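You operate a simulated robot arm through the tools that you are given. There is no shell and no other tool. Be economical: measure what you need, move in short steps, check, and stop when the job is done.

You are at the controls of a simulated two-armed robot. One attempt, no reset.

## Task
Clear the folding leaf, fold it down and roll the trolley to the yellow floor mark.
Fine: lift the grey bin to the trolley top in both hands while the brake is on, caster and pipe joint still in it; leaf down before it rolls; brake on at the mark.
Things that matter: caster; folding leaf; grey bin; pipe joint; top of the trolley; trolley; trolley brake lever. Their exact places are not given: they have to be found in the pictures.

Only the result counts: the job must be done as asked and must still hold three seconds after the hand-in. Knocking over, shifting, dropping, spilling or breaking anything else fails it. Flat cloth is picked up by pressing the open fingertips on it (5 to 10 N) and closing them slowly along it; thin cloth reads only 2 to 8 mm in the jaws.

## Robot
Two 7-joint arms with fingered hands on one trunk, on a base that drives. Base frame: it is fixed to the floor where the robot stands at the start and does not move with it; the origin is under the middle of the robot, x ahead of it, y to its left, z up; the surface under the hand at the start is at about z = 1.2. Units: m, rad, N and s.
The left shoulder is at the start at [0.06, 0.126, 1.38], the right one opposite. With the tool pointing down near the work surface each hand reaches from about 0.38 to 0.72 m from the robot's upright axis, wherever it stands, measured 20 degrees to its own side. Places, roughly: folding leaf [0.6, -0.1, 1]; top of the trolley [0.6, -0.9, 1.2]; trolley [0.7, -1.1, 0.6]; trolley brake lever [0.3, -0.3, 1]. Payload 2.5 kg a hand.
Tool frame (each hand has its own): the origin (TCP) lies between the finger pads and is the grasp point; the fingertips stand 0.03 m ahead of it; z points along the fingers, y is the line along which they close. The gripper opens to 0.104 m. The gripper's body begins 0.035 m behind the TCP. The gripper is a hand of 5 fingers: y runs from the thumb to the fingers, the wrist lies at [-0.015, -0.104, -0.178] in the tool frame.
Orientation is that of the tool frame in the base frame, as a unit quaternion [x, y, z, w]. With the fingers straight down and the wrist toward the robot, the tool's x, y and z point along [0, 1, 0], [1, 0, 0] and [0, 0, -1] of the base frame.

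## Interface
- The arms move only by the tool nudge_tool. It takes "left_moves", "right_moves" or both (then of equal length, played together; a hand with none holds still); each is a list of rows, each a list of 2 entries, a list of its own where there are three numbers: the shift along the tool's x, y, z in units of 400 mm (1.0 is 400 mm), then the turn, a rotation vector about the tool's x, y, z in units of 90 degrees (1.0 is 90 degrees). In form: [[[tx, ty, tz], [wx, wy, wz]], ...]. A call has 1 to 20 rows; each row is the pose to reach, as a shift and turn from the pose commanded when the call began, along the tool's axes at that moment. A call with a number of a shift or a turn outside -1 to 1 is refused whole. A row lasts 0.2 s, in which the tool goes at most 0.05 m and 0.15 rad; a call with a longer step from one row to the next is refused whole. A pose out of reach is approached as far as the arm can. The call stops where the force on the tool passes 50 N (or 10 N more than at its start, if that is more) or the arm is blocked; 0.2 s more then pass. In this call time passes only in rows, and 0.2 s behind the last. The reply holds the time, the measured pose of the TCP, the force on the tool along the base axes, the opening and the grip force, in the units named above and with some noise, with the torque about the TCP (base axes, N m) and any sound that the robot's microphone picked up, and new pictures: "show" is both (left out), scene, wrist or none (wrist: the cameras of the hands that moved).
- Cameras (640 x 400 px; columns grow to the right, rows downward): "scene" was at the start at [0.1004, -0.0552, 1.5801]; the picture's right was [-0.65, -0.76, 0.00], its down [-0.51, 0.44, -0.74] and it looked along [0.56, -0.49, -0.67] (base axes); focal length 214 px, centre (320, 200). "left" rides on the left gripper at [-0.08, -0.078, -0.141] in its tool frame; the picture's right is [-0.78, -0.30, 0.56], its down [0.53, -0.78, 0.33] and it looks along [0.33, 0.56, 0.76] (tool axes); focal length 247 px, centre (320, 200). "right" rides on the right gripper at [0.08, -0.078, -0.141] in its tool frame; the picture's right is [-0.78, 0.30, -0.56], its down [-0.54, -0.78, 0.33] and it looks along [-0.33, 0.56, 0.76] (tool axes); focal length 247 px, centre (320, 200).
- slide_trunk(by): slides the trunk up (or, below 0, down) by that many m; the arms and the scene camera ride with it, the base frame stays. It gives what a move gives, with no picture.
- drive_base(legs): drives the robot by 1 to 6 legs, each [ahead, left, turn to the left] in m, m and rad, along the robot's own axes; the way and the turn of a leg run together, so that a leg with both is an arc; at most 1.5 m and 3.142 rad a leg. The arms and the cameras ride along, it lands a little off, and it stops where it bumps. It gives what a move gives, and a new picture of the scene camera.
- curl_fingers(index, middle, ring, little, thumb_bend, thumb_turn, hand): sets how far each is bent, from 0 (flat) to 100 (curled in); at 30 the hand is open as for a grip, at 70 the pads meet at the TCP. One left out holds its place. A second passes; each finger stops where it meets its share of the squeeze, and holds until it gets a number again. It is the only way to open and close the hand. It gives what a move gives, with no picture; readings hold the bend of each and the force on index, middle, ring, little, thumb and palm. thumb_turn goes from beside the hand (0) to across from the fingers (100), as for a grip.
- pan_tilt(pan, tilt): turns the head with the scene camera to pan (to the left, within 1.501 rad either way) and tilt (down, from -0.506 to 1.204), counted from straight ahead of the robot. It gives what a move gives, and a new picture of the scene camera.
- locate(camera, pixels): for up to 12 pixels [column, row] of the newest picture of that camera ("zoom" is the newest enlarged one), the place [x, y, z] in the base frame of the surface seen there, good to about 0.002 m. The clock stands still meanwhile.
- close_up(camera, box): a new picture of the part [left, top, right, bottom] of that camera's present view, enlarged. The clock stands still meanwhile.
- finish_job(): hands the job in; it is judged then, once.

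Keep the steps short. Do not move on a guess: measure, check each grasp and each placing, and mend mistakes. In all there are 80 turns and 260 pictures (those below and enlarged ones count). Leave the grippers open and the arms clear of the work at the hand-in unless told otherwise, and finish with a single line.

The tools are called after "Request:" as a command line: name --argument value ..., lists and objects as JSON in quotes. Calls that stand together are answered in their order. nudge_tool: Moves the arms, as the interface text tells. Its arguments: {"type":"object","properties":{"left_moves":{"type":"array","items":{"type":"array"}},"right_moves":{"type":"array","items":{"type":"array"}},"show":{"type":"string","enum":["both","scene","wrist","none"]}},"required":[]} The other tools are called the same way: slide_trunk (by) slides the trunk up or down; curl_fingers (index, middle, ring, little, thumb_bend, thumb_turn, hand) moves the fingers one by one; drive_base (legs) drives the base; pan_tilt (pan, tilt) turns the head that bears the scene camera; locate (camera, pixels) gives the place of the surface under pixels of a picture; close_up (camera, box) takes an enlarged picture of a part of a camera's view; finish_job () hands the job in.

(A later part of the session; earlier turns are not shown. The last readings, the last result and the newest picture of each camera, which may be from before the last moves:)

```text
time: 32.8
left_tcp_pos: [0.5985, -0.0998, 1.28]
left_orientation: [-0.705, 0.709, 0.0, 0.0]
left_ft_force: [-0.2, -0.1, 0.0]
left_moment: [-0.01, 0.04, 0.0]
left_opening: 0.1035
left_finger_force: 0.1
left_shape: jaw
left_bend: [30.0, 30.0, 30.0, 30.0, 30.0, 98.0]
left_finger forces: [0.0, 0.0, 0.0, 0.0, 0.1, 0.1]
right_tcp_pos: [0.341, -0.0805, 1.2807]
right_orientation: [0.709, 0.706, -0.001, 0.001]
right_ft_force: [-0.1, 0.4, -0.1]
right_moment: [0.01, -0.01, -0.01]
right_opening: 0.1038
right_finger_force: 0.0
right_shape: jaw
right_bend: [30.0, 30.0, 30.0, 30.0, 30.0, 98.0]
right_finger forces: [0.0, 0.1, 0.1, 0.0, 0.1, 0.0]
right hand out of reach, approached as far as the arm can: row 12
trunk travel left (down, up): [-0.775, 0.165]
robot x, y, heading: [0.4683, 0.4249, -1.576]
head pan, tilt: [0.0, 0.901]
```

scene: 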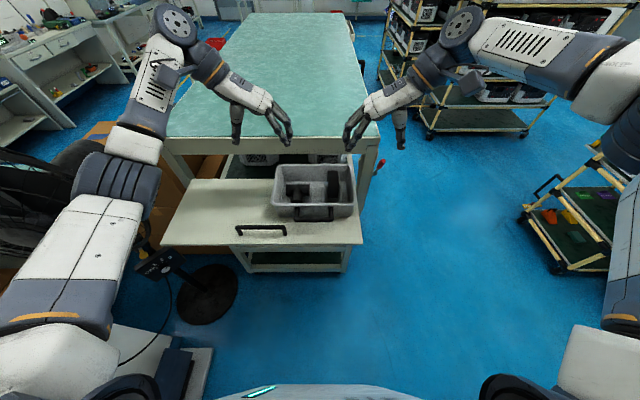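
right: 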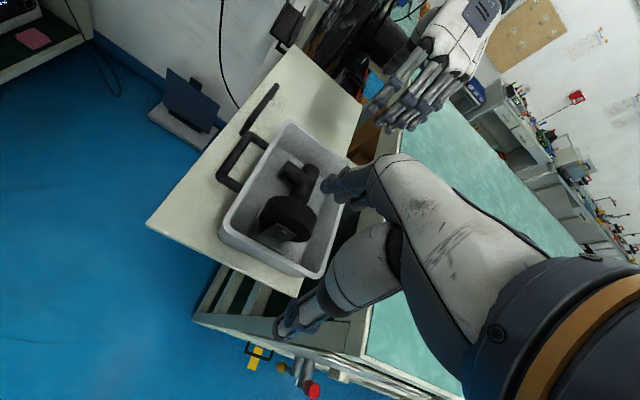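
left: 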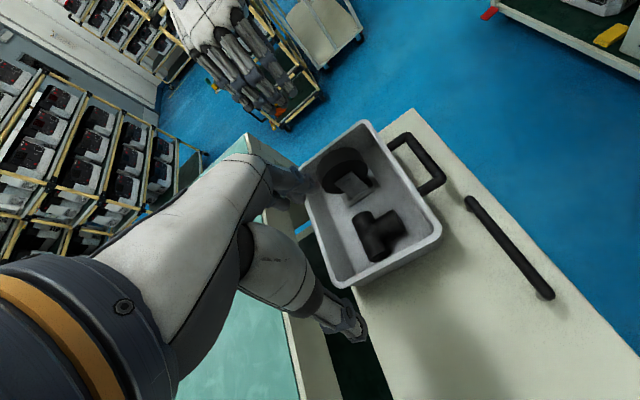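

Both hands are oriented as desired; the right is just short of reach. I'll measure the bin's end walls, then drive ahead 0.06.

Request:
locate --camera "left" --pixels '[[352, 285], [440, 232], [395, 258], [370, 122], [302, 168], [335, 145], [425, 198], [390, 238], [370, 182], [392, 252], [345, 160], [385, 150]]'

Request:
locate --camera "right" --pixels '[[222, 235], [320, 275], [270, 258], [288, 122], [345, 165], [262, 245], [285, 240], [255, 185], [310, 185], [277, 262]]'

Request:
drive_base --legs '[[0.06, 0.0, 0.005]]'

```text
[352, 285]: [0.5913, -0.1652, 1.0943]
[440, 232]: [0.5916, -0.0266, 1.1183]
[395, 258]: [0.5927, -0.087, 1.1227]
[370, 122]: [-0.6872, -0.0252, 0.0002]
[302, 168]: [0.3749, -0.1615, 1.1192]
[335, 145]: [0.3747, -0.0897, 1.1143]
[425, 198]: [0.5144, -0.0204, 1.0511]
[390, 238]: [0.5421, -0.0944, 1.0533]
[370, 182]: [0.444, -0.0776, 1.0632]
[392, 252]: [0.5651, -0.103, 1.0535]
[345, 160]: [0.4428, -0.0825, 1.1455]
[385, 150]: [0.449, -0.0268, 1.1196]
```

```text
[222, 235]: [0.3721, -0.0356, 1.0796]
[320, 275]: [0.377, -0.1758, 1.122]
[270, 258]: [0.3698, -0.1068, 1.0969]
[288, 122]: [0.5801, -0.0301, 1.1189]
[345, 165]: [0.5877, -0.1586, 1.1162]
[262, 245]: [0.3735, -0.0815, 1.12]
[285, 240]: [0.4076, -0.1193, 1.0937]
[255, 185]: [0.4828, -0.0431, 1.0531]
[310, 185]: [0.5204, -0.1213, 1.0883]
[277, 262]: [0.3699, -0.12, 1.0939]
```

```text
time: 33.7
left_tcp_pos: [0.6001, -0.161, 1.2804]
left_orientation: [-0.707, 0.708, 0.0, 0.0]
left_ft_force: [-0.1, -0.1, 0.4]
left_moment: [-0.02, 0.02, -0.03]
left_opening: 0.1037
left_finger_force: 0.1
left_shape: jaw
left_bend: [30.0, 30.0, 30.0, 30.0, 30.0, 98.0]
left_finger forces: [0.0, 0.0, 0.0, 0.1, 0.0, 0.0]
right_tcp_pos: [0.3427, -0.1411, 1.2808]
right_orientation: [0.708, 0.706, 0.0, 0.001]
right_ft_force: [0.8, -0.4, -0.2]
right_moment: [0.02, 0.02, -0.02]
right_opening: 0.1037
right_finger_force: 0.0
right_shape: jaw
right_bend: [30.0, 30.0, 30.0, 30.0, 30.0, 98.0]
right_finger forces: [0.1, 0.0, 0.1, 0.1, 0.0, 0.1]
trunk travel left (down, up): [-0.775, 0.165]
robot x, y, heading: [0.4692, 0.3665, -1.569]
head pan, tilt: [0.0, 0.901]
```

scene: 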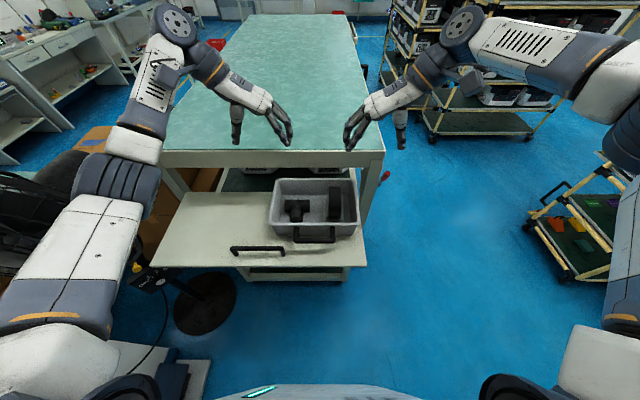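

Bin outer walls: x 0.370 and 0.592, y −0.17…−0.025, rim 1.122. I pre-shape the fingers (55) so the inside fingers fit the ~25 mm gap, thumb wide.

Request:
curl_fingers --hand "left" --index 55 --middle 55 --ring 55 --little 55 --thumb_bend 30

Request:
curl_fingers --hand "right" --index 55 --middle 55 --ring 55 --little 55 --thumb_bend 30

Request:
close_up --camera "scene" --box '[200, 60, 420, 260]'

Request:
close_up --camera "right" --box '[200, 0, 520, 320]'

```text
time: 34.7
left_tcp_pos: [0.6006, -0.1602, 1.2816]
left_orientation: [0.707, -0.707, 0.0, 0.0]
left_ft_force: [0.8, 0.0, 0.0]
left_moment: [0.0, -0.01, -0.04]
left_opening: 0.0712
left_finger_force: 0.0
left_shape: fingers
left_bend: [55.0, 55.0, 55.0, 55.0, 30.0, 98.0]
left_finger forces: [0.1, 0.0, 0.0, 0.1, 0.0, 0.0]
right_tcp_pos: [0.3422, -0.1413, 1.2823]
right_orientation: [0.708, 0.706, 0.001, 0.002]
right_ft_force: [-0.1, 0.1, 0.3]
right_moment: [-0.01, 0.0, 0.02]
right_opening: 0.1037
right_finger_force: 0.0
right_shape: jaw
right_bend: [30.0, 30.0, 30.0, 30.0, 30.0, 98.0]
right_finger forces: [0.0, 0.1, 0.0, 0.0, 0.0, 0.1]
trunk travel left (down, up): [-0.775, 0.165]
robot x, y, heading: [0.4666, 0.371, -1.574]
head pan, tilt: [0.0, 0.901]
```

```text
time: 35.7
left_tcp_pos: [0.6012, -0.16, 1.2818]
left_orientation: [-0.707, 0.708, 0.001, 0.0]
left_ft_force: [0.7, -0.5, 0.5]
left_moment: [0.03, 0.0, 0.01]
left_opening: 0.0711
left_finger_force: 0.1
left_shape: fingers
left_bend: [55.0, 55.0, 55.0, 55.0, 30.0, 98.0]
left_finger forces: [0.0, 0.0, 0.1, 0.0, 0.0, 0.1]
right_tcp_pos: [0.3439, -0.1415, 1.281]
right_orientation: [0.707, 0.707, -0.001, 0.001]
right_ft_force: [0.6, 0.8, 0.0]
right_moment: [0.02, -0.03, 0.02]
right_opening: 0.0711
right_finger_force: 0.1
right_shape: fingers
right_bend: [55.0, 55.0, 55.0, 55.0, 30.0, 98.0]
right_finger forces: [0.0, 0.0, 0.0, 0.0, 0.0, 0.0]
trunk travel left (down, up): [-0.775, 0.165]
robot x, y, heading: [0.4701, 0.3656, -1.572]
head pan, tilt: [0.0, 0.901]
```

```text
2.00 times, centred on (310, 160) of scene
```

zoom: 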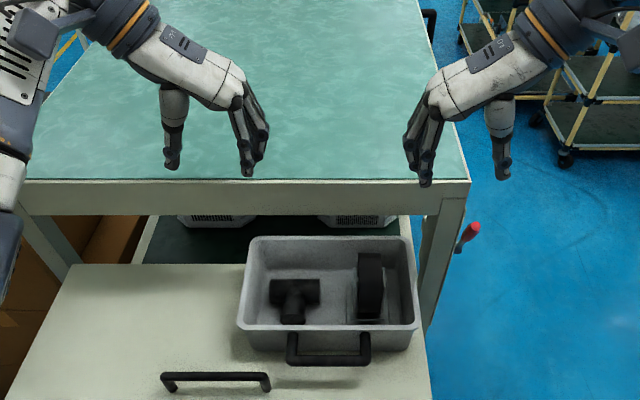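

```text
1.25 times, centred on (360, 160) of right
```

zoom: 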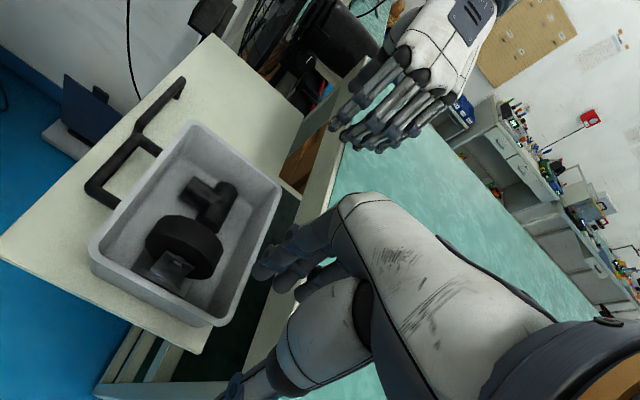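

Request:
locate --camera "scene" --pixels '[[273, 146], [278, 138], [285, 132], [235, 142], [290, 122], [362, 151], [355, 142], [353, 130], [401, 147], [362, 148]]'

Request:
close_up --camera "scene" --box '[220, 90, 300, 160]'

Request:
close_up --camera "scene" --box '[340, 90, 420, 160]'

```text
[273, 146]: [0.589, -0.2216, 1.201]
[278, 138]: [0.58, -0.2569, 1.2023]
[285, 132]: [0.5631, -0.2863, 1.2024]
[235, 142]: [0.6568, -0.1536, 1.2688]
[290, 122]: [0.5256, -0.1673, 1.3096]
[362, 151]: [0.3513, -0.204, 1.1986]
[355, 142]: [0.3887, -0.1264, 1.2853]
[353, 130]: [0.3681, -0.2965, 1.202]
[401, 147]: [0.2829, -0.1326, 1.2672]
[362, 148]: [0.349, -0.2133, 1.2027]
```

```text
5.71 times, centred on (260, 125) of scene
```

zoom: 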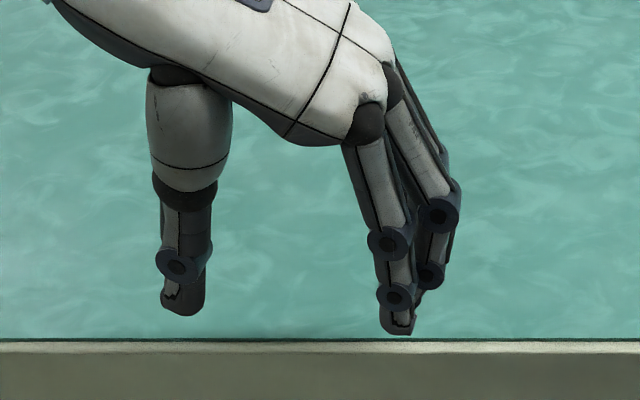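

```text
5.71 times, centred on (380, 125) of scene
```

zoom: 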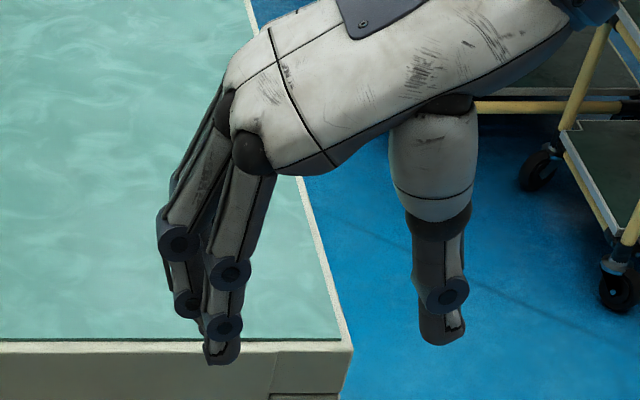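

Request:
locate --camera "zoom" --pixels '[[220, 350], [222, 330], [230, 275], [175, 240], [185, 300], [198, 325], [440, 330], [440, 295], [150, 210], [420, 320]]'

```text
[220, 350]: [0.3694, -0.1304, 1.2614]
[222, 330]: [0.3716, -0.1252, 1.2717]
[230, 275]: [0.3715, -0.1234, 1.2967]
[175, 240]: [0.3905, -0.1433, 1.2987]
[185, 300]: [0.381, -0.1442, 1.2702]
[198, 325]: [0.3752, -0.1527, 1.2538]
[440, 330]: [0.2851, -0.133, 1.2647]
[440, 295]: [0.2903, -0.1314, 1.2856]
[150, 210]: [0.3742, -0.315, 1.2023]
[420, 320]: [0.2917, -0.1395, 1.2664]
```

Fingertips sit ~22–28 mm to the inner side of the TCP. I move to y −0.095, x 0.362/0.600 and down to z 1.16 (tips just above the rim).

Request:
nudge_tool --left_moves '[[[-0.08, 0, 0], [0, 0, 0]], [[-0.164, 0.0, 0], [0, 0, 0]], [[-0.164, 0.0, 0.1], [0, 0, 0]], [[-0.164, 0.0, 0.2], [0, 0, 0]], [[-0.164, 0.0, 0.29], [0, 0, 0]]]' --right_moves '[[[0.06, 0.02, 0], [0, 0, 0]], [[0.116, 0.046, 0], [0, 0, 0]], [[0.116, 0.046, 0.1], [0, 0, 0]], [[0.116, 0.046, 0.2], [0, 0, 0]], [[0.116, 0.046, 0.29], [0, 0, 0]]]'

Request:
close_up --camera "scene" --box '[220, 130, 400, 260]'

```text
time: 36.9
left_tcp_pos: [0.5994, -0.0948, 1.1649]
left_orientation: [-0.707, 0.708, 0.0, -0.001]
left_ft_force: [0.4, 0.4, 0.9]
left_moment: [0.02, -0.01, 0.0]
left_opening: 0.0707
left_finger_force: 0.1
left_shape: fingers
left_bend: [55.0, 55.0, 55.0, 55.0, 30.0, 98.0]
left_finger forces: [0.0, 0.0, 0.0, 0.0, 0.0, 0.0]
right_tcp_pos: [0.362, -0.0958, 1.1649]
right_orientation: [0.707, 0.707, 0.001, 0.0]
right_ft_force: [-0.7, -0.4, 0.3]
right_moment: [0.05, 0.0, -0.01]
right_opening: 0.0712
right_finger_force: 0.3
right_shape: fingers
right_bend: [55.0, 56.0, 55.0, 55.0, 30.0, 98.0]
right_finger forces: [0.0, 1.0, 0.1, 0.0, 0.1, 0.0]
trunk travel left (down, up): [-0.775, 0.165]
robot x, y, heading: [0.4674, 0.3713, -1.572]
head pan, tilt: [0.0, 0.901]
```

scene: 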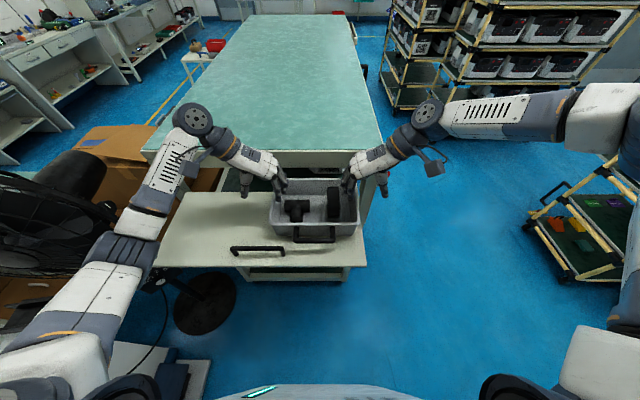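
right: 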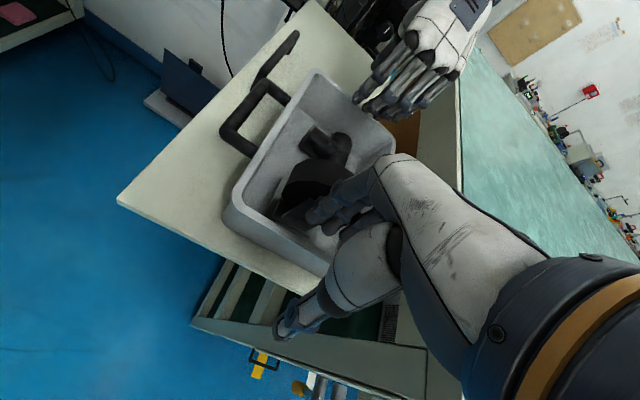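
left: 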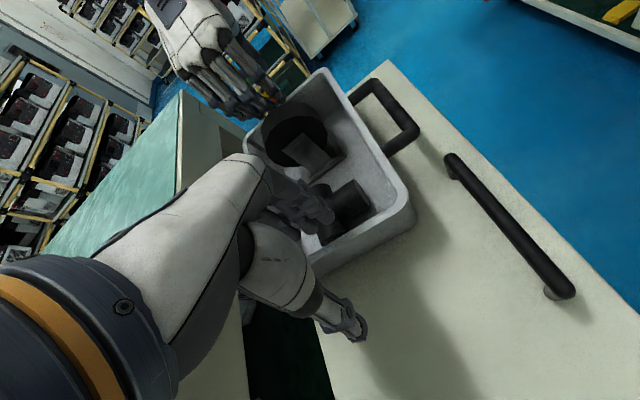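

```text
3.08 times, centred on (310, 195) of scene
```

zoom: 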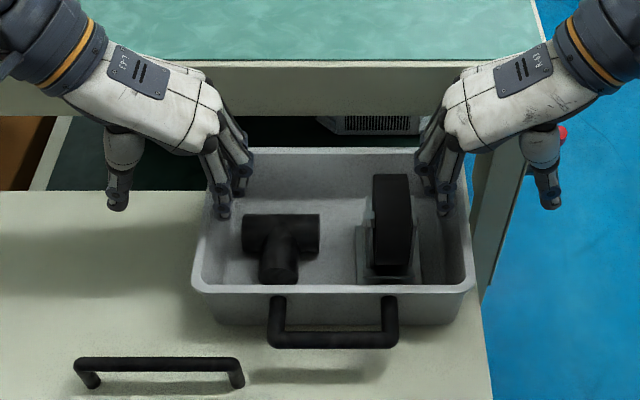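

Request:
locate --camera "zoom" --pixels '[[443, 210], [443, 190], [420, 185], [425, 175], [460, 200], [468, 215], [223, 212], [225, 195], [240, 185], [200, 215], [385, 180], [405, 200]]'

Request:
close_up --camera "right" --box '[220, 60, 420, 280]'

```text
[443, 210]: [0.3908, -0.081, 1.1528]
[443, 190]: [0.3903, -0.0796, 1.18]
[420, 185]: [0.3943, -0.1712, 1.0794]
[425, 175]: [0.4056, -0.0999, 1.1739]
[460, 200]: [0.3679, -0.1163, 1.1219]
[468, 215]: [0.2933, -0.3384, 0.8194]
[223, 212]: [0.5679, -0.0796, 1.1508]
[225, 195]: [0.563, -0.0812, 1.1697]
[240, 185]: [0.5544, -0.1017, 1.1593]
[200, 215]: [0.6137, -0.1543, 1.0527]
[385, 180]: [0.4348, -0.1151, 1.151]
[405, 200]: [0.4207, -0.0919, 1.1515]
```

```text
1.82 times, centred on (320, 170) of right
```

zoom: 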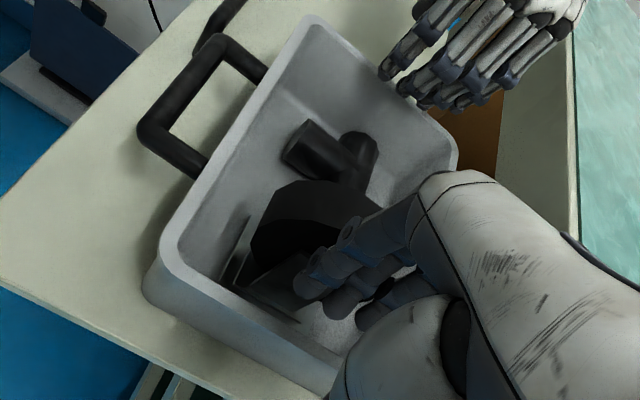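

The right middle finger brushes the caster wheel (1 N); fingertip centre x=0.390, wheel face 0.42, bracket ~0.404. I shift the right hand 4 mm outward and go down in small steps watching forces.

Request:
nudge_tool --left_moves '[[[0, 0, 0.0], [0, 0, 0]], [[0, 0, 0.03], [0, 0, 0]], [[0, 0, 0.06], [0, 0, 0]]]' --right_moves '[[[0, -0.01, 0.0], [0, 0, 0]], [[0, -0.01, 0.03], [0, 0, 0]], [[0, -0.01, 0.06], [0, 0, 0]]]' --show "scene"

Request:
close_up --camera "scene" --box '[220, 130, 400, 260]'

```text
time: 37.7
left_tcp_pos: [0.5995, -0.0938, 1.1415]
left_orientation: [-0.706, 0.708, 0.001, 0.0]
left_ft_force: [0.4, -0.1, 0.6]
left_moment: [0.01, -0.03, -0.02]
left_opening: 0.0711
left_finger_force: 0.1
left_shape: fingers
left_bend: [55.0, 55.0, 55.0, 55.0, 30.0, 98.0]
left_finger forces: [0.0, 0.0, 0.1, 0.0, 0.0, 0.1]
right_tcp_pos: [0.3571, -0.0917, 1.1446]
right_orientation: [0.707, 0.707, -0.001, 0.002]
right_ft_force: [0.1, -0.5, 1.9]
right_moment: [-0.01, -0.09, -0.02]
right_opening: 0.0712
right_finger_force: 0.6
right_shape: fingers
right_bend: [55.0, 55.0, 55.0, 55.0, 30.0, 98.0]
right_finger forces: [0.0, 1.6, 0.0, 0.0, 0.1, 0.0]
right hand out of reach, approached as far as the arm can: row 3
trunk travel left (down, up): [-0.775, 0.165]
robot x, y, heading: [0.4697, 0.3649, -1.571]
head pan, tilt: [0.0, 0.901]
```

scene: 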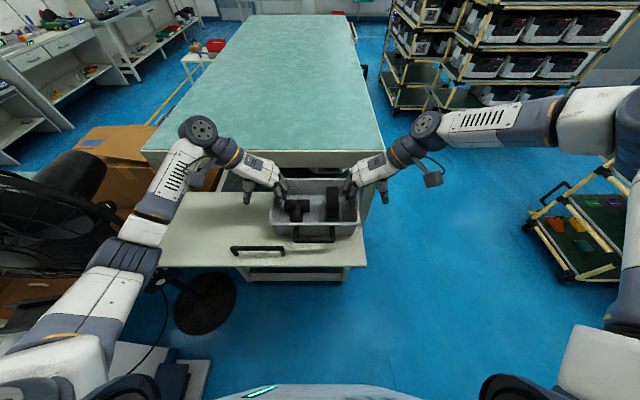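

```text
3.08 times, centred on (310, 195) of scene
```

zoom: 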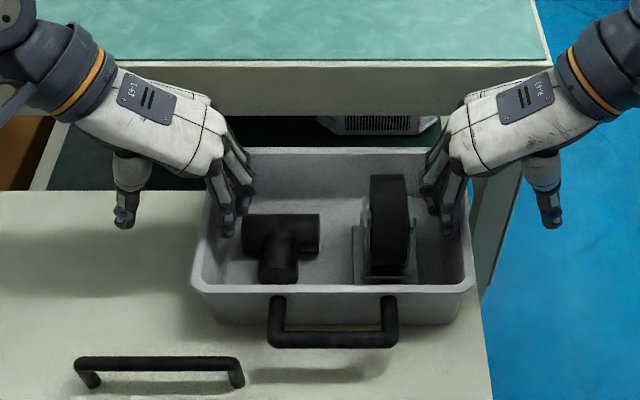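

Request:
close_up --camera "right" --box '[230, 60, 410, 280]'

Request:
close_up --camera "left" --box '[180, 40, 420, 280]'

```text
1.82 times, centred on (320, 170) of right
```

zoom: 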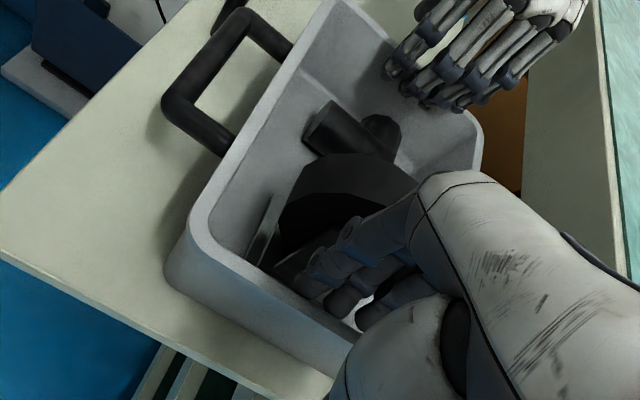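

```text
1.67 times, centred on (300, 160) of left
```

zoom: 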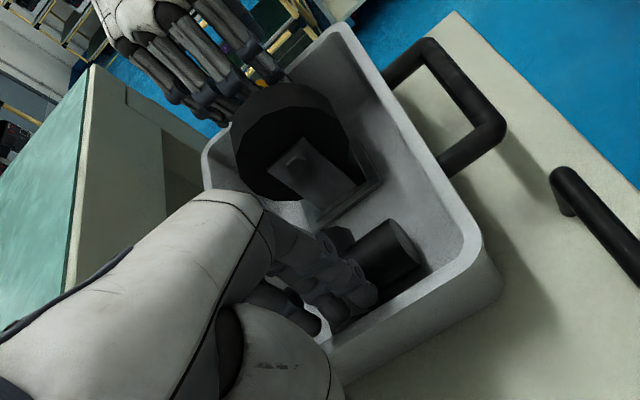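

The gap window is only a few mm. I move the right hand 2 mm back inward, then descend with the trunk (keeps arm poses), watching finger forces.

Request:
nudge_tool --right_moves '[[[0, 0.005, -0.006], [0, 0, 0]]]' --left_moves '[[[0, 0, 0.0], [0, 0, 0]]]' --show "none"

Request:
slide_trunk --by -0.012

```text
time: 38.1
left_tcp_pos: [0.6008, -0.0936, 1.1406]
left_orientation: [0.707, -0.707, -0.001, -0.001]
left_ft_force: [-0.7, -0.3, -0.5]
left_moment: [0.0, 0.0, 0.01]
left_opening: 0.0712
left_finger_force: 0.1
left_shape: fingers
left_bend: [55.0, 55.0, 55.0, 55.0, 30.0, 98.0]
left_finger forces: [0.0, 0.1, 0.0, 0.1, 0.1, 0.1]
right_tcp_pos: [0.3582, -0.0908, 1.1467]
right_orientation: [0.708, 0.706, 0.001, 0.002]
right_ft_force: [-0.8, -0.1, 0.8]
right_moment: [0.0, 0.02, -0.04]
right_opening: 0.0712
right_finger_force: 0.8
right_shape: fingers
right_bend: [55.0, 55.0, 55.0, 55.0, 30.0, 98.0]
right_finger forces: [0.0, 1.1, 0.0, 0.0, 0.1, 0.1]
trunk travel left (down, up): [-0.775, 0.165]
robot x, y, heading: [0.4671, 0.3685, -1.573]
head pan, tilt: [0.0, 0.901]
```

```text
time: 38.7
left_tcp_pos: [0.6002, -0.094, 1.1288]
left_orientation: [-0.707, 0.707, 0.0, 0.0]
left_ft_force: [0.4, 0.7, 0.7]
left_moment: [0.0, 0.01, 0.01]
left_opening: 0.0711
left_finger_force: 0.1
left_shape: fingers
left_bend: [55.0, 55.0, 55.0, 55.0, 30.0, 98.0]
left_finger forces: [0.0, 0.0, 0.1, 0.0, 0.1, 0.0]
right_tcp_pos: [0.3574, -0.091, 1.135]
right_orientation: [0.708, 0.706, 0.001, 0.0]
right_ft_force: [-1.0, -0.2, 0.3]
right_moment: [0.0, 0.0, -0.07]
right_opening: 0.0712
right_finger_force: 0.3
right_shape: fingers
right_bend: [55.0, 56.0, 55.0, 55.0, 30.0, 98.0]
right_finger forces: [0.0, 0.9, 0.0, 0.1, 0.0, 0.1]
trunk travel left (down, up): [-0.763, 0.177]
robot x, y, heading: [0.4661, 0.3712, -1.57]
head pan, tilt: [0.0, 0.901]
```

Request:
slide_trunk --by -0.014

Request:
close_up --camera "scene" --box '[220, 130, 400, 260]'

Request:
close_up --camera "right" --box '[230, 60, 410, 280]'

```text
time: 39.4
left_tcp_pos: [0.6004, -0.0935, 1.1165]
left_orientation: [-0.707, 0.708, -0.001, -0.001]
left_ft_force: [2.8, 1.0, 10.3]
left_moment: [-0.17, 0.11, 0.02]
left_opening: 0.0712
left_finger_force: 4.9
left_shape: fingers
left_bend: [55.0, 57.0, 57.0, 55.0, 30.0, 98.0]
left_finger forces: [0.0, 6.2, 4.0, 0.0, 0.0, 0.0]
right_tcp_pos: [0.3584, -0.0902, 1.1214]
right_orientation: [0.708, 0.707, -0.001, 0.001]
right_ft_force: [-0.7, 0.3, -0.3]
right_moment: [0.03, 0.01, 0.01]
right_opening: 0.0709
right_finger_force: 1.0
right_shape: fingers
right_bend: [55.0, 55.0, 55.0, 55.0, 30.0, 98.0]
right_finger forces: [0.1, 0.9, 0.0, 0.0, 0.1, 0.0]
trunk travel left (down, up): [-0.749, 0.191]
robot x, y, heading: [0.4677, 0.3679, -1.571]
head pan, tilt: [0.0, 0.901]
```

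```text
3.08 times, centred on (310, 195) of scene
```

zoom: 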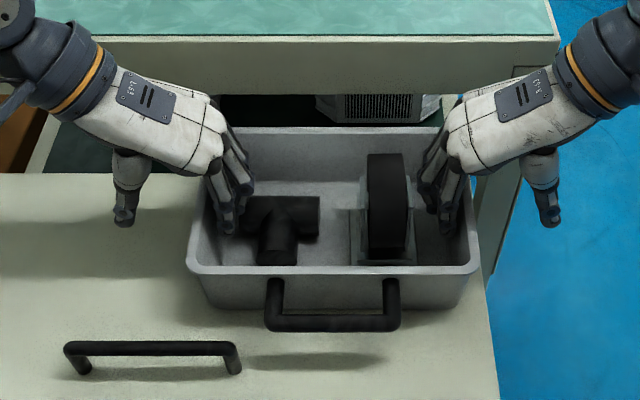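

```text
1.82 times, centred on (320, 170) of right
```

zoom: 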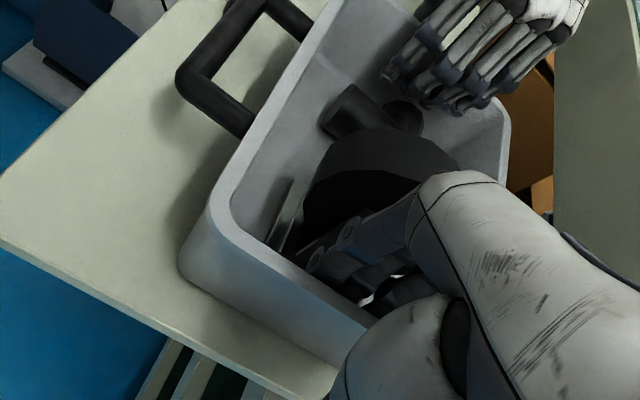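

Left middle/ring rest on the pipe (10 N). Lift left 8 mm, shift 4 mm outward.

Request:
nudge_tool --left_moves '[[[0, 0, -0.02], [0, 0, 0]], [[0, -0.01, -0.02], [0, 0, 0]], [[0, -0.01, -0.008], [0, 0, 0]]]' --show "none"

Request:
close_up --camera "left" --box '[180, 100, 420, 340]'

```text
time: 40.1
left_tcp_pos: [0.6055, -0.0946, 1.118]
left_orientation: [-0.707, 0.708, 0.001, 0.001]
left_ft_force: [-0.4, -0.6, 0.9]
left_moment: [0.01, 0.02, 0.02]
left_opening: 0.0711
left_finger_force: 0.0
left_shape: fingers
left_bend: [55.0, 55.0, 55.0, 55.0, 30.0, 98.0]
left_finger forces: [0.0, 0.0, 0.1, 0.0, 0.0, 0.0]
right_tcp_pos: [0.3582, -0.092, 1.1204]
right_orientation: [0.707, 0.707, 0.0, 0.001]
right_ft_force: [0.3, -0.4, 0.4]
right_moment: [0.0, -0.04, -0.02]
right_opening: 0.071
right_finger_force: 0.0
right_shape: fingers
right_bend: [55.0, 55.0, 55.0, 55.0, 30.0, 98.0]
right_finger forces: [0.0, 0.2, 0.0, 0.1, 0.1, 0.0]
trunk travel left (down, up): [-0.749, 0.191]
robot x, y, heading: [0.462, 0.3654, -1.567]
head pan, tilt: [0.0, 0.901]
```

```text
1.67 times, centred on (300, 220) of left
```

zoom: 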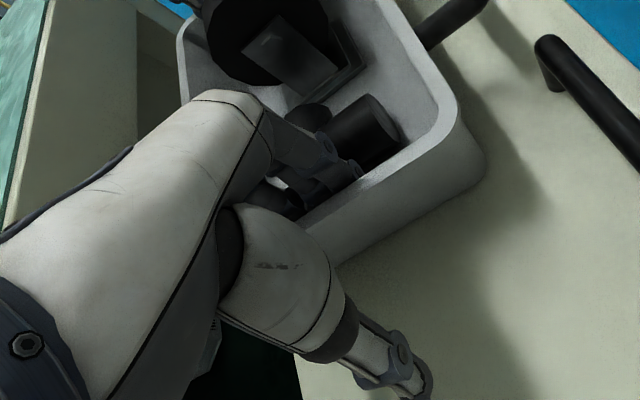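

Free of contact. Now bring thumbs near the outer walls first, then squeeze.

Request:
curl_fingers --hand "right" --thumb_bend 74

Request:
curl_fingers --hand "left" --thumb_bend 74

Request:
close_up --camera "scene" --box '[220, 130, 400, 260]'

```text
time: 41.1
left_tcp_pos: [0.6041, -0.0941, 1.1185]
left_orientation: [-0.707, 0.708, -0.001, 0.0]
left_ft_force: [-0.6, -0.4, -0.3]
left_moment: [0.01, 0.01, -0.02]
left_opening: 0.071
left_finger_force: 0.1
left_shape: fingers
left_bend: [55.0, 55.0, 55.0, 55.0, 30.0, 98.0]
left_finger forces: [0.0, 0.0, 0.0, 0.0, 0.0, 0.0]
right_tcp_pos: [0.3584, -0.0913, 1.1215]
right_orientation: [0.708, 0.706, 0.0, 0.001]
right_ft_force: [-0.2, 0.2, 0.0]
right_moment: [-0.01, -0.03, 0.02]
right_opening: 0.0134
right_finger_force: 0.5
right_shape: fingers
right_bend: [55.0, 55.0, 55.0, 55.0, 74.0, 98.0]
right_finger forces: [0.0, 0.0, 0.0, 0.0, 0.0, 0.1]
trunk travel left (down, up): [-0.749, 0.191]
robot x, y, heading: [0.467, 0.3676, -1.565]
head pan, tilt: [0.0, 0.901]
```

```text
time: 42.1
left_tcp_pos: [0.604, -0.0943, 1.1182]
left_orientation: [-0.706, 0.708, 0.0, 0.0]
left_ft_force: [0.3, 0.4, 0.4]
left_moment: [0.03, 0.0, 0.01]
left_opening: 0.0134
left_finger_force: 0.0
left_shape: fingers
left_bend: [55.0, 55.0, 55.0, 55.0, 74.0, 98.0]
left_finger forces: [0.2, 0.0, 0.0, 0.0, 0.0, 0.1]
right_tcp_pos: [0.359, -0.0915, 1.1206]
right_orientation: [0.708, 0.707, 0.0, 0.001]
right_ft_force: [-0.7, -0.7, 0.9]
right_moment: [0.03, -0.04, -0.01]
right_opening: 0.0134
right_finger_force: 0.2
right_shape: fingers
right_bend: [55.0, 55.0, 55.0, 55.0, 74.0, 98.0]
right_finger forces: [0.0, 0.1, 0.0, 0.1, 0.1, 0.0]
trunk travel left (down, up): [-0.749, 0.191]
robot x, y, heading: [0.4662, 0.3676, -1.572]
head pan, tilt: [0.0, 0.901]
```

```text
3.08 times, centred on (310, 195) of scene
```

zoom: 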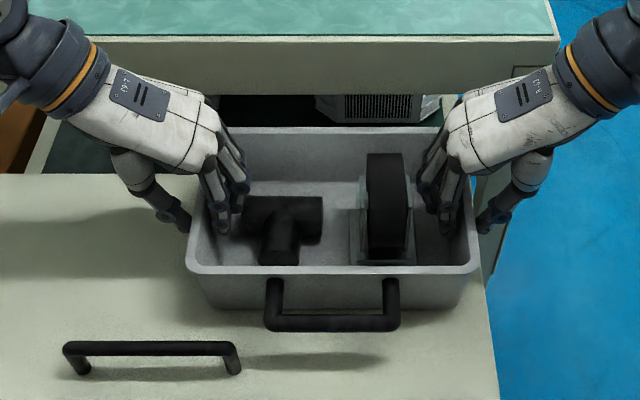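

Opening 13 mm around the walls with no contact. Squeeze both.

Request:
curl_fingers --hand "right" --index 75 --middle 75 --ring 75 --little 75 --thumb_bend 95

Request:
curl_fingers --hand "left" --index 75 --middle 75 --ring 75 --little 75 --thumb_bend 95

Request:
close_up --camera "scene" --box '[220, 130, 400, 260]'

```text
time: 43.1
left_tcp_pos: [0.6035, -0.0948, 1.1202]
left_orientation: [-0.706, 0.708, 0.0, -0.001]
left_ft_force: [-9.3, -4.5, 1.5]
left_moment: [-0.13, 0.23, -0.03]
left_opening: 0.0168
left_finger_force: 4.7
left_shape: fingers
left_bend: [52.0, 53.0, 53.0, 54.0, 74.0, 98.0]
left_finger forces: [2.3, 2.5, 2.3, 1.9, 0.1, 0.1]
right_tcp_pos: [0.3604, -0.0913, 1.1207]
right_orientation: [0.708, 0.707, 0.0, 0.001]
right_ft_force: [10.2, 4.3, -1.9]
right_moment: [0.29, -0.23, 1.1]
right_opening: 0.0014
right_finger_force: 32.2
right_shape: fingers
right_bend: [61.0, 63.0, 64.0, 68.0, 80.0, 96.0]
right_finger forces: [8.1, 8.8, 9.4, 11.1, 26.5, 0.0]
trunk travel left (down, up): [-0.749, 0.191]
robot x, y, heading: [0.4678, 0.3696, -1.574]
head pan, tilt: [0.0, 0.901]
```

```text
time: 44.1
left_tcp_pos: [0.6019, -0.0925, 1.1189]
left_orientation: [-0.705, 0.709, 0.004, -0.003]
left_ft_force: [-24.5, 0.2, 0.2]
left_moment: [-0.05, 0.65, -1.11]
left_opening: 0.0049
left_finger_force: 31.6
left_shape: fingers
left_bend: [57.0, 57.0, 58.0, 61.0, 82.0, 97.0]
left_finger forces: [10.1, 9.9, 10.5, 13.0, 18.8, 0.0]
right_tcp_pos: [0.3604, -0.0925, 1.1218]
right_orientation: [0.707, 0.707, 0.0, 0.002]
right_ft_force: [23.9, -0.6, -3.0]
right_moment: [0.14, -0.49, 1.18]
right_opening: 0.0021
right_finger_force: 33.3
right_shape: fingers
right_bend: [60.0, 62.0, 63.0, 68.0, 82.0, 97.0]
right_finger forces: [9.6, 10.7, 11.6, 13.4, 21.0, 0.1]
trunk travel left (down, up): [-0.749, 0.191]
robot x, y, heading: [0.468, 0.3677, -1.571]
head pan, tilt: [0.0, 0.901]
```

```text
3.08 times, centred on (310, 195) of scene
```

zoom: 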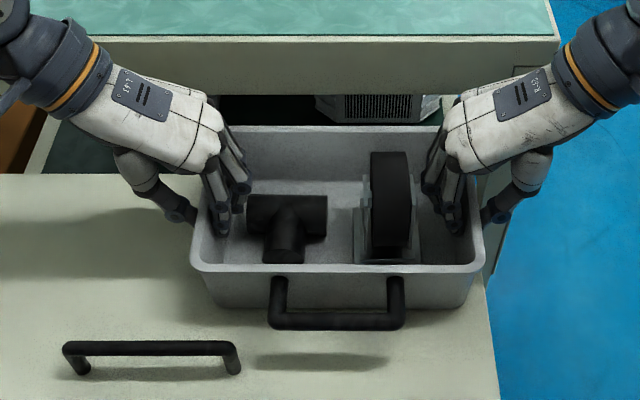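

Both grips hold at ~32 N, with 24 N tension between the hands. I relax that by ~2.5 mm each, then lift 3 cm with the trunk to test.

Request:
nudge_tool --left_moves '[[[0, 0.007, 0], [0, 0, 0]]]' --right_moves '[[[0, 0.007, 0], [0, 0, 0]]]' --show "none"

Request:
slide_trunk --by 0.03

Request:
close_up --camera "scene" --box '[220, 110, 400, 260]'

```text
time: 44.5
left_tcp_pos: [0.6019, -0.0931, 1.118]
left_orientation: [-0.706, 0.708, 0.001, -0.001]
left_ft_force: [-15.9, -0.1, 1.1]
left_moment: [-0.09, 0.53, -1.0]
left_opening: 0.0047
left_finger_force: 28.8
left_shape: fingers
left_bend: [57.0, 58.0, 58.0, 61.0, 82.0, 97.0]
left_finger forces: [8.5, 8.8, 9.2, 10.9, 20.8, 0.0]
right_tcp_pos: [0.3594, -0.0919, 1.1201]
right_orientation: [0.708, 0.706, -0.001, 0.001]
right_ft_force: [15.9, 0.4, -2.4]
right_moment: [0.08, -0.36, 1.1]
right_opening: 0.002
right_finger_force: 31.1
right_shape: fingers
right_bend: [60.0, 62.0, 63.0, 68.0, 81.0, 97.0]
right_finger forces: [8.7, 9.4, 10.3, 11.4, 23.6, 0.1]
trunk travel left (down, up): [-0.749, 0.191]
robot x, y, heading: [0.4673, 0.367, -1.575]
head pan, tilt: [0.0, 0.901]
```

```text
time: 45.3
left_tcp_pos: [0.6014, -0.0951, 1.1484]
left_orientation: [-0.706, 0.708, 0.001, -0.001]
left_ft_force: [-14.7, 0.1, -2.1]
left_moment: [-0.04, 0.49, -0.99]
left_opening: 0.0047
left_finger_force: 28.4
left_shape: fingers
left_bend: [57.0, 58.0, 58.0, 61.0, 82.0, 97.0]
left_finger forces: [8.0, 8.2, 8.8, 10.7, 21.5, 0.0]
right_tcp_pos: [0.3596, -0.0907, 1.1504]
right_orientation: [0.707, 0.707, 0.0, 0.001]
right_ft_force: [13.8, -1.1, -3.6]
right_moment: [0.11, -0.33, 1.04]
right_opening: 0.0017
right_finger_force: 31.0
right_shape: fingers
right_bend: [60.0, 62.0, 63.0, 68.0, 81.0, 97.0]
right_finger forces: [8.6, 9.1, 9.5, 10.7, 23.9, 0.0]
trunk travel left (down, up): [-0.779, 0.161]
robot x, y, heading: [0.4665, 0.3673, -1.571]
head pan, tilt: [0.0, 0.901]
```

```text
2.67 times, centred on (310, 185) of scene
```

zoom: 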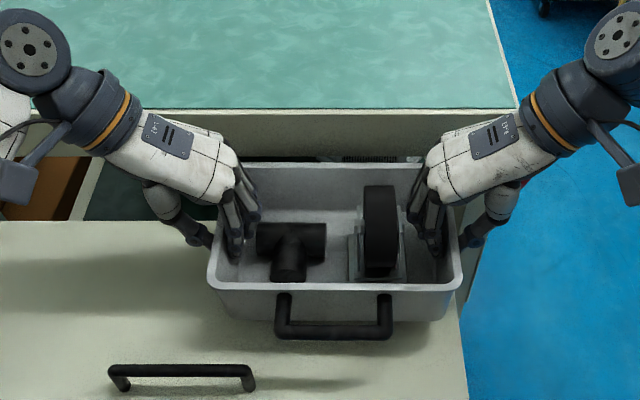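

The bin hangs level, both hands sharing ~6 N. Lift 0.15 more.

Request:
slide_trunk --by 0.15

Request:
close_up --camera "scene" --box '[200, 100, 420, 260]'

```text
time: 47.0
left_tcp_pos: [0.6001, -0.0946, 1.2987]
left_orientation: [-0.706, 0.708, 0.0, -0.001]
left_ft_force: [-12.7, -0.2, -1.8]
left_moment: [-0.03, 0.43, -1.0]
left_opening: 0.0045
left_finger_force: 28.1
left_shape: fingers
left_bend: [57.0, 58.0, 58.0, 61.0, 82.0, 97.0]
left_finger forces: [7.9, 8.0, 8.6, 10.5, 21.8, 0.0]
right_tcp_pos: [0.3604, -0.0919, 1.3017]
right_orientation: [0.708, 0.706, -0.001, 0.001]
right_ft_force: [13.2, -0.5, -4.4]
right_moment: [0.12, -0.28, 1.02]
right_opening: 0.0017
right_finger_force: 30.7
right_shape: fingers
right_bend: [60.0, 62.0, 63.0, 68.0, 81.0, 97.0]
right_finger forces: [8.4, 8.9, 9.3, 10.8, 24.2, 0.0]
trunk travel left (down, up): [-0.929, 0.011]
robot x, y, heading: [0.4658, 0.367, -1.575]
head pan, tilt: [0.0, 0.901]
```

```text
2.50 times, centred on (310, 180) of scene
```

zoom: 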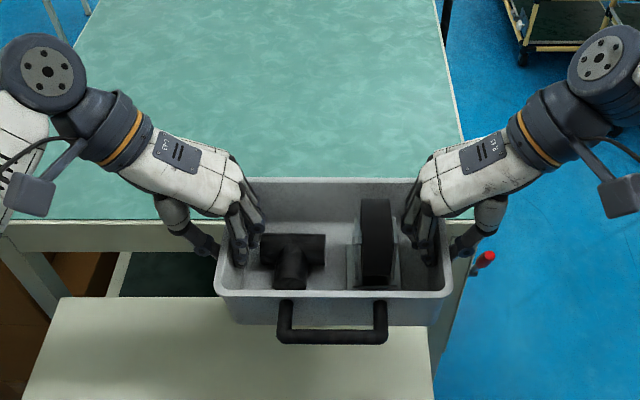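

Bottom is at ~1.23, above the top at 1.20, but driving straight ahead would push the torso into the leaf. So I'll carry the bin round to the trolley's long side (brake still on) and set it down from there. First: strafe right, and advance a little.

Request:
drive_base --legs '[[-0.06, 0, 0], [0, -0.92, 0], [0.25, 0, 0]]'

Request:
drive_base --legs '[[0, 0, 1.571]]'

```text
time: 53.9
left_tcp_pos: [-0.3119, -0.2826, 1.2967]
left_orientation: [0.709, -0.705, -0.001, 0.001]
left_ft_force: [-14.0, 1.1, -2.0]
left_moment: [-0.02, 0.44, -0.99]
left_opening: 0.0047
left_finger_force: 28.4
left_shape: fingers
left_bend: [57.0, 58.0, 58.0, 61.0, 82.0, 97.0]
left_finger forces: [8.0, 8.0, 8.6, 10.6, 21.8, 0.0]
right_tcp_pos: [-0.5529, -0.2808, 1.3008]
right_orientation: [0.704, 0.71, 0.001, 0.002]
right_ft_force: [14.1, -0.6, -4.1]
right_moment: [0.13, -0.3, 0.99]
right_opening: 0.0021
right_finger_force: 31.2
right_shape: fingers
right_bend: [60.0, 62.0, 63.0, 68.0, 81.0, 97.0]
right_finger forces: [8.3, 8.9, 9.3, 11.0, 24.3, 0.0]
trunk travel left (down, up): [-0.929, 0.011]
robot x, y, heading: [-0.4501, 0.1787, -1.565]
head pan, tilt: [0.0, 0.901]
```

scene: 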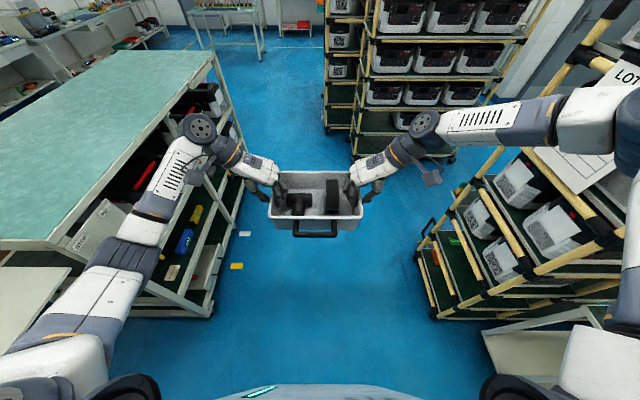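

```text
time: 58.1
left_tcp_pos: [0.0094, 0.3215, 1.2976]
left_orientation: [1.0, 0.008, 0.001, 0.002]
left_ft_force: [0.5, -18.3, -2.4]
left_moment: [-0.54, -0.08, -1.07]
left_opening: 0.0044
left_finger_force: 29.9
left_shape: fingers
left_bend: [58.0, 58.0, 58.0, 62.0, 82.0, 97.0]
left_finger forces: [8.8, 8.8, 9.4, 11.7, 20.8, 0.0]
right_tcp_pos: [0.0116, 0.0823, 1.3017]
right_orientation: [-0.011, 1.0, 0.001, 0.0]
right_ft_force: [-1.0, 18.6, -3.6]
right_moment: [0.39, 0.08, 1.07]
right_opening: 0.0017
right_finger_force: 32.9
right_shape: fingers
right_bend: [61.0, 63.0, 64.0, 68.0, 81.0, 96.0]
right_finger forces: [8.7, 9.7, 10.6, 12.3, 23.3, 0.1]
trunk travel left (down, up): [-0.929, 0.011]
robot x, y, heading: [-0.4529, 0.1801, 0.022]
head pan, tilt: [0.0, 0.901]
```

scene: 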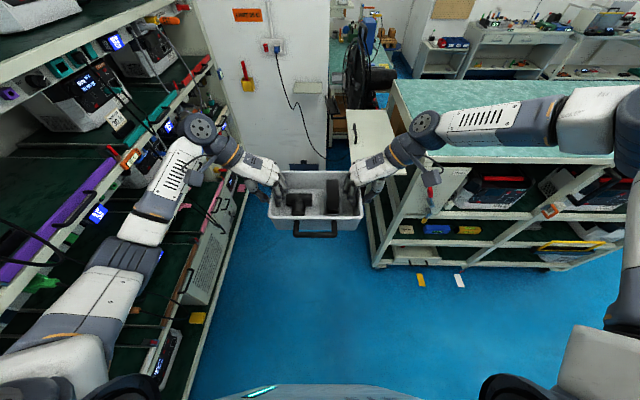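

Now ahead 0.25, strafe right 0.73 with a small heading fix.

Request:
drive_base --legs '[[0.25, 0, -0.02], [0, -0.73, 0]]'

Request:
close_up --camera "scene" --box '[200, 100, 420, 260]'

```text
time: 63.5
left_tcp_pos: [0.2632, -0.423, 1.2991]
left_orientation: [1.0, -0.008, -0.001, 0.004]
left_ft_force: [0.1, -16.0, -1.6]
left_moment: [-0.48, -0.05, -1.03]
left_opening: 0.0044
left_finger_force: 29.5
left_shape: fingers
left_bend: [58.0, 59.0, 59.0, 63.0, 82.0, 97.0]
left_finger forces: [8.4, 8.4, 9.0, 11.0, 21.1, 0.0]
right_tcp_pos: [0.257, -0.6614, 1.3007]
right_orientation: [0.003, 1.0, 0.0, 0.001]
right_ft_force: [-0.5, 16.1, -3.5]
right_moment: [0.35, 0.07, 1.1]
right_opening: 0.0013
right_finger_force: 32.2
right_shape: fingers
right_bend: [61.0, 63.0, 64.0, 71.0, 81.0, 96.0]
right_finger forces: [8.5, 9.4, 10.3, 11.9, 24.4, 0.0]
trunk travel left (down, up): [-0.929, 0.011]
robot x, y, heading: [-0.2047, -0.5563, -0.011]
head pan, tilt: [0.0, 0.901]
```

scene: 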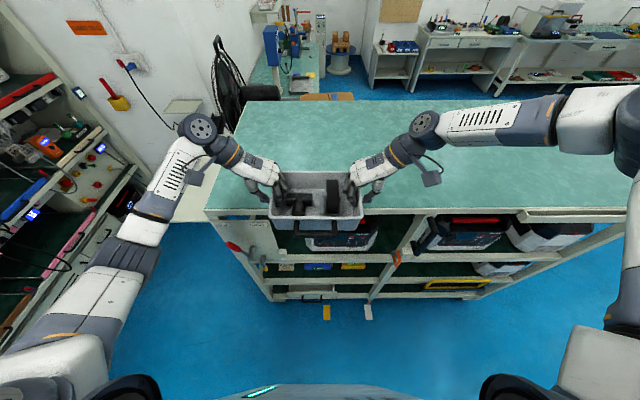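

```text
2.50 times, centred on (310, 180) of scene
```

zoom: 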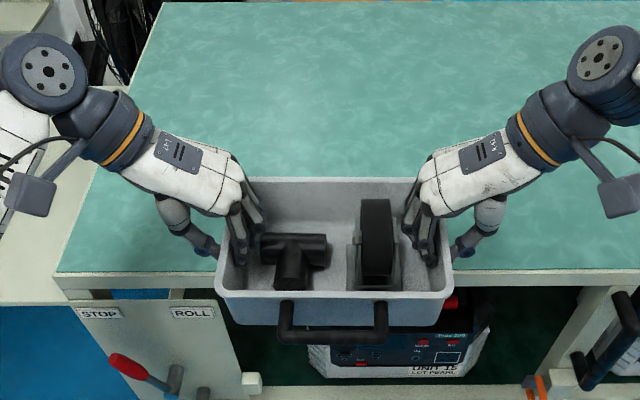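

Drive ahead 0.20 so the bin is well over the top.

Request:
drive_base --legs '[[0.2, 0, 0.008]]'

Request:
slide_trunk --by -0.018

Request:
close_up --camera "scene" --box '[200, 100, 420, 260]'

```text
time: 65.1
left_tcp_pos: [0.4622, -0.4216, 1.2992]
left_orientation: [1.0, -0.004, 0.001, 0.004]
left_ft_force: [0.2, -11.2, -1.9]
left_moment: [-0.39, -0.04, -1.02]
left_opening: 0.0044
left_finger_force: 29.1
left_shape: fingers
left_bend: [59.0, 59.0, 59.0, 63.0, 82.0, 96.0]
left_finger forces: [7.4, 7.7, 8.6, 10.6, 23.9, 0.0]
right_tcp_pos: [0.4587, -0.6579, 1.3022]
right_orientation: [-0.001, 1.0, 0.002, 0.001]
right_ft_force: [0.2, 10.5, -4.6]
right_moment: [0.22, 0.12, 1.05]
right_opening: 0.0013
right_finger_force: 31.9
right_shape: fingers
right_bend: [62.0, 64.0, 64.0, 71.0, 81.0, 96.0]
right_finger forces: [7.3, 8.7, 9.6, 11.4, 26.4, 0.1]
trunk travel left (down, up): [-0.929, 0.011]
robot x, y, heading: [0.0024, -0.5512, 0.001]
head pan, tilt: [0.0, 0.901]
```

scene: 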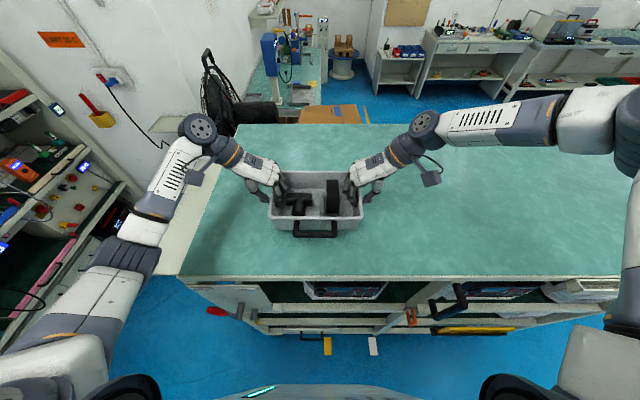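

```text
time: 65.8
left_tcp_pos: [0.4636, -0.4205, 1.2814]
left_orientation: [1.0, -0.006, -0.001, 0.005]
left_ft_force: [0.5, -2.8, -2.0]
left_moment: [-0.25, -0.05, -0.93]
left_opening: 0.004
left_finger_force: 28.3
left_shape: fingers
left_bend: [59.0, 59.0, 60.0, 63.0, 82.0, 96.0]
left_finger forces: [6.4, 6.5, 7.4, 9.5, 26.1, 0.0]
right_tcp_pos: [0.4589, -0.6579, 1.2831]
right_orientation: [-0.002, 1.0, 0.002, 0.0]
right_ft_force: [0.0, 3.7, -3.2]
right_moment: [0.12, 0.1, 0.99]
right_opening: 0.0014
right_finger_force: 30.6
right_shape: fingers
right_bend: [62.0, 64.0, 65.0, 71.0, 81.0, 96.0]
right_finger forces: [6.3, 8.2, 8.4, 10.1, 28.3, 0.1]
trunk travel left (down, up): [-0.911, 0.029]
robot x, y, heading: [0.0025, -0.549, -0.005]
head pan, tilt: [0.0, 0.901]
```

```text
2.50 times, centred on (310, 180) of scene
```

zoom: 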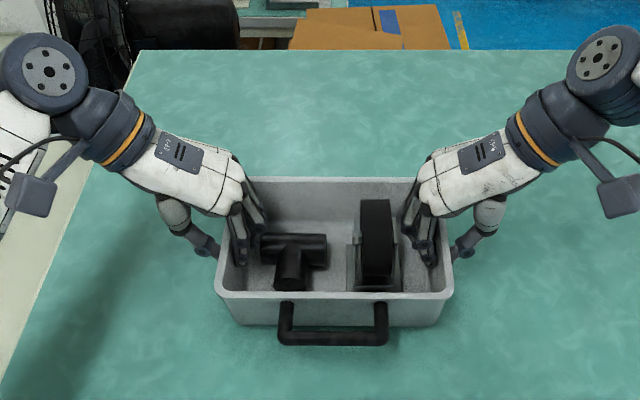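

About 12 mm to go (contact expected at TCP z≈1.269). Lower 10 mm then check.

Request:
slide_trunk --by -0.01

Request:
slide_trunk --by -0.004

```text
time: 66.4
left_tcp_pos: [0.462, -0.4211, 1.2716]
left_orientation: [1.0, -0.004, 0.0, 0.005]
left_ft_force: [0.0, -6.4, -1.6]
left_moment: [-0.26, -0.03, -0.96]
left_opening: 0.0046
left_finger_force: 28.3
left_shape: fingers
left_bend: [59.0, 59.0, 59.0, 63.0, 82.0, 96.0]
left_finger forces: [6.6, 6.9, 7.7, 9.9, 25.6, 0.0]
right_tcp_pos: [0.4595, -0.6575, 1.2736]
right_orientation: [-0.001, 1.0, 0.002, 0.001]
right_ft_force: [0.0, 5.4, -2.9]
right_moment: [0.14, 0.09, 1.03]
right_opening: 0.0013
right_finger_force: 31.0
right_shape: fingers
right_bend: [62.0, 64.0, 65.0, 71.0, 81.0, 96.0]
right_finger forces: [6.5, 8.4, 8.8, 10.6, 27.9, 0.0]
trunk travel left (down, up): [-0.901, 0.039]
robot x, y, heading: [0.0023, -0.5531, -0.005]
head pan, tilt: [0.0, 0.901]
```

```text
time: 66.9
left_tcp_pos: [0.4629, -0.421, 1.2682]
left_orientation: [1.0, -0.004, 0.001, 0.005]
left_ft_force: [1.5, -6.4, 1.9]
left_moment: [-0.32, 0.04, -1.03]
left_opening: 0.0042
left_finger_force: 29.3
left_shape: fingers
left_bend: [59.0, 59.0, 59.0, 63.0, 82.0, 97.0]
left_finger forces: [7.1, 7.3, 8.4, 10.2, 26.6, 0.0]
right_tcp_pos: [0.4586, -0.6576, 1.27]
right_orientation: [-0.001, 1.0, 0.002, 0.001]
right_ft_force: [0.7, 4.9, -3.9]
right_moment: [0.19, 0.18, 1.03]
right_opening: 0.0013
right_finger_force: 31.5
right_shape: fingers
right_bend: [62.0, 64.0, 65.0, 71.0, 81.0, 96.0]
right_finger forces: [7.1, 9.1, 8.7, 10.0, 27.9, 0.0]
trunk travel left (down, up): [-0.897, 0.043]
robot x, y, heading: [-0.0004, -0.5514, -0.001]
head pan, tilt: [0.0, 0.901]
```

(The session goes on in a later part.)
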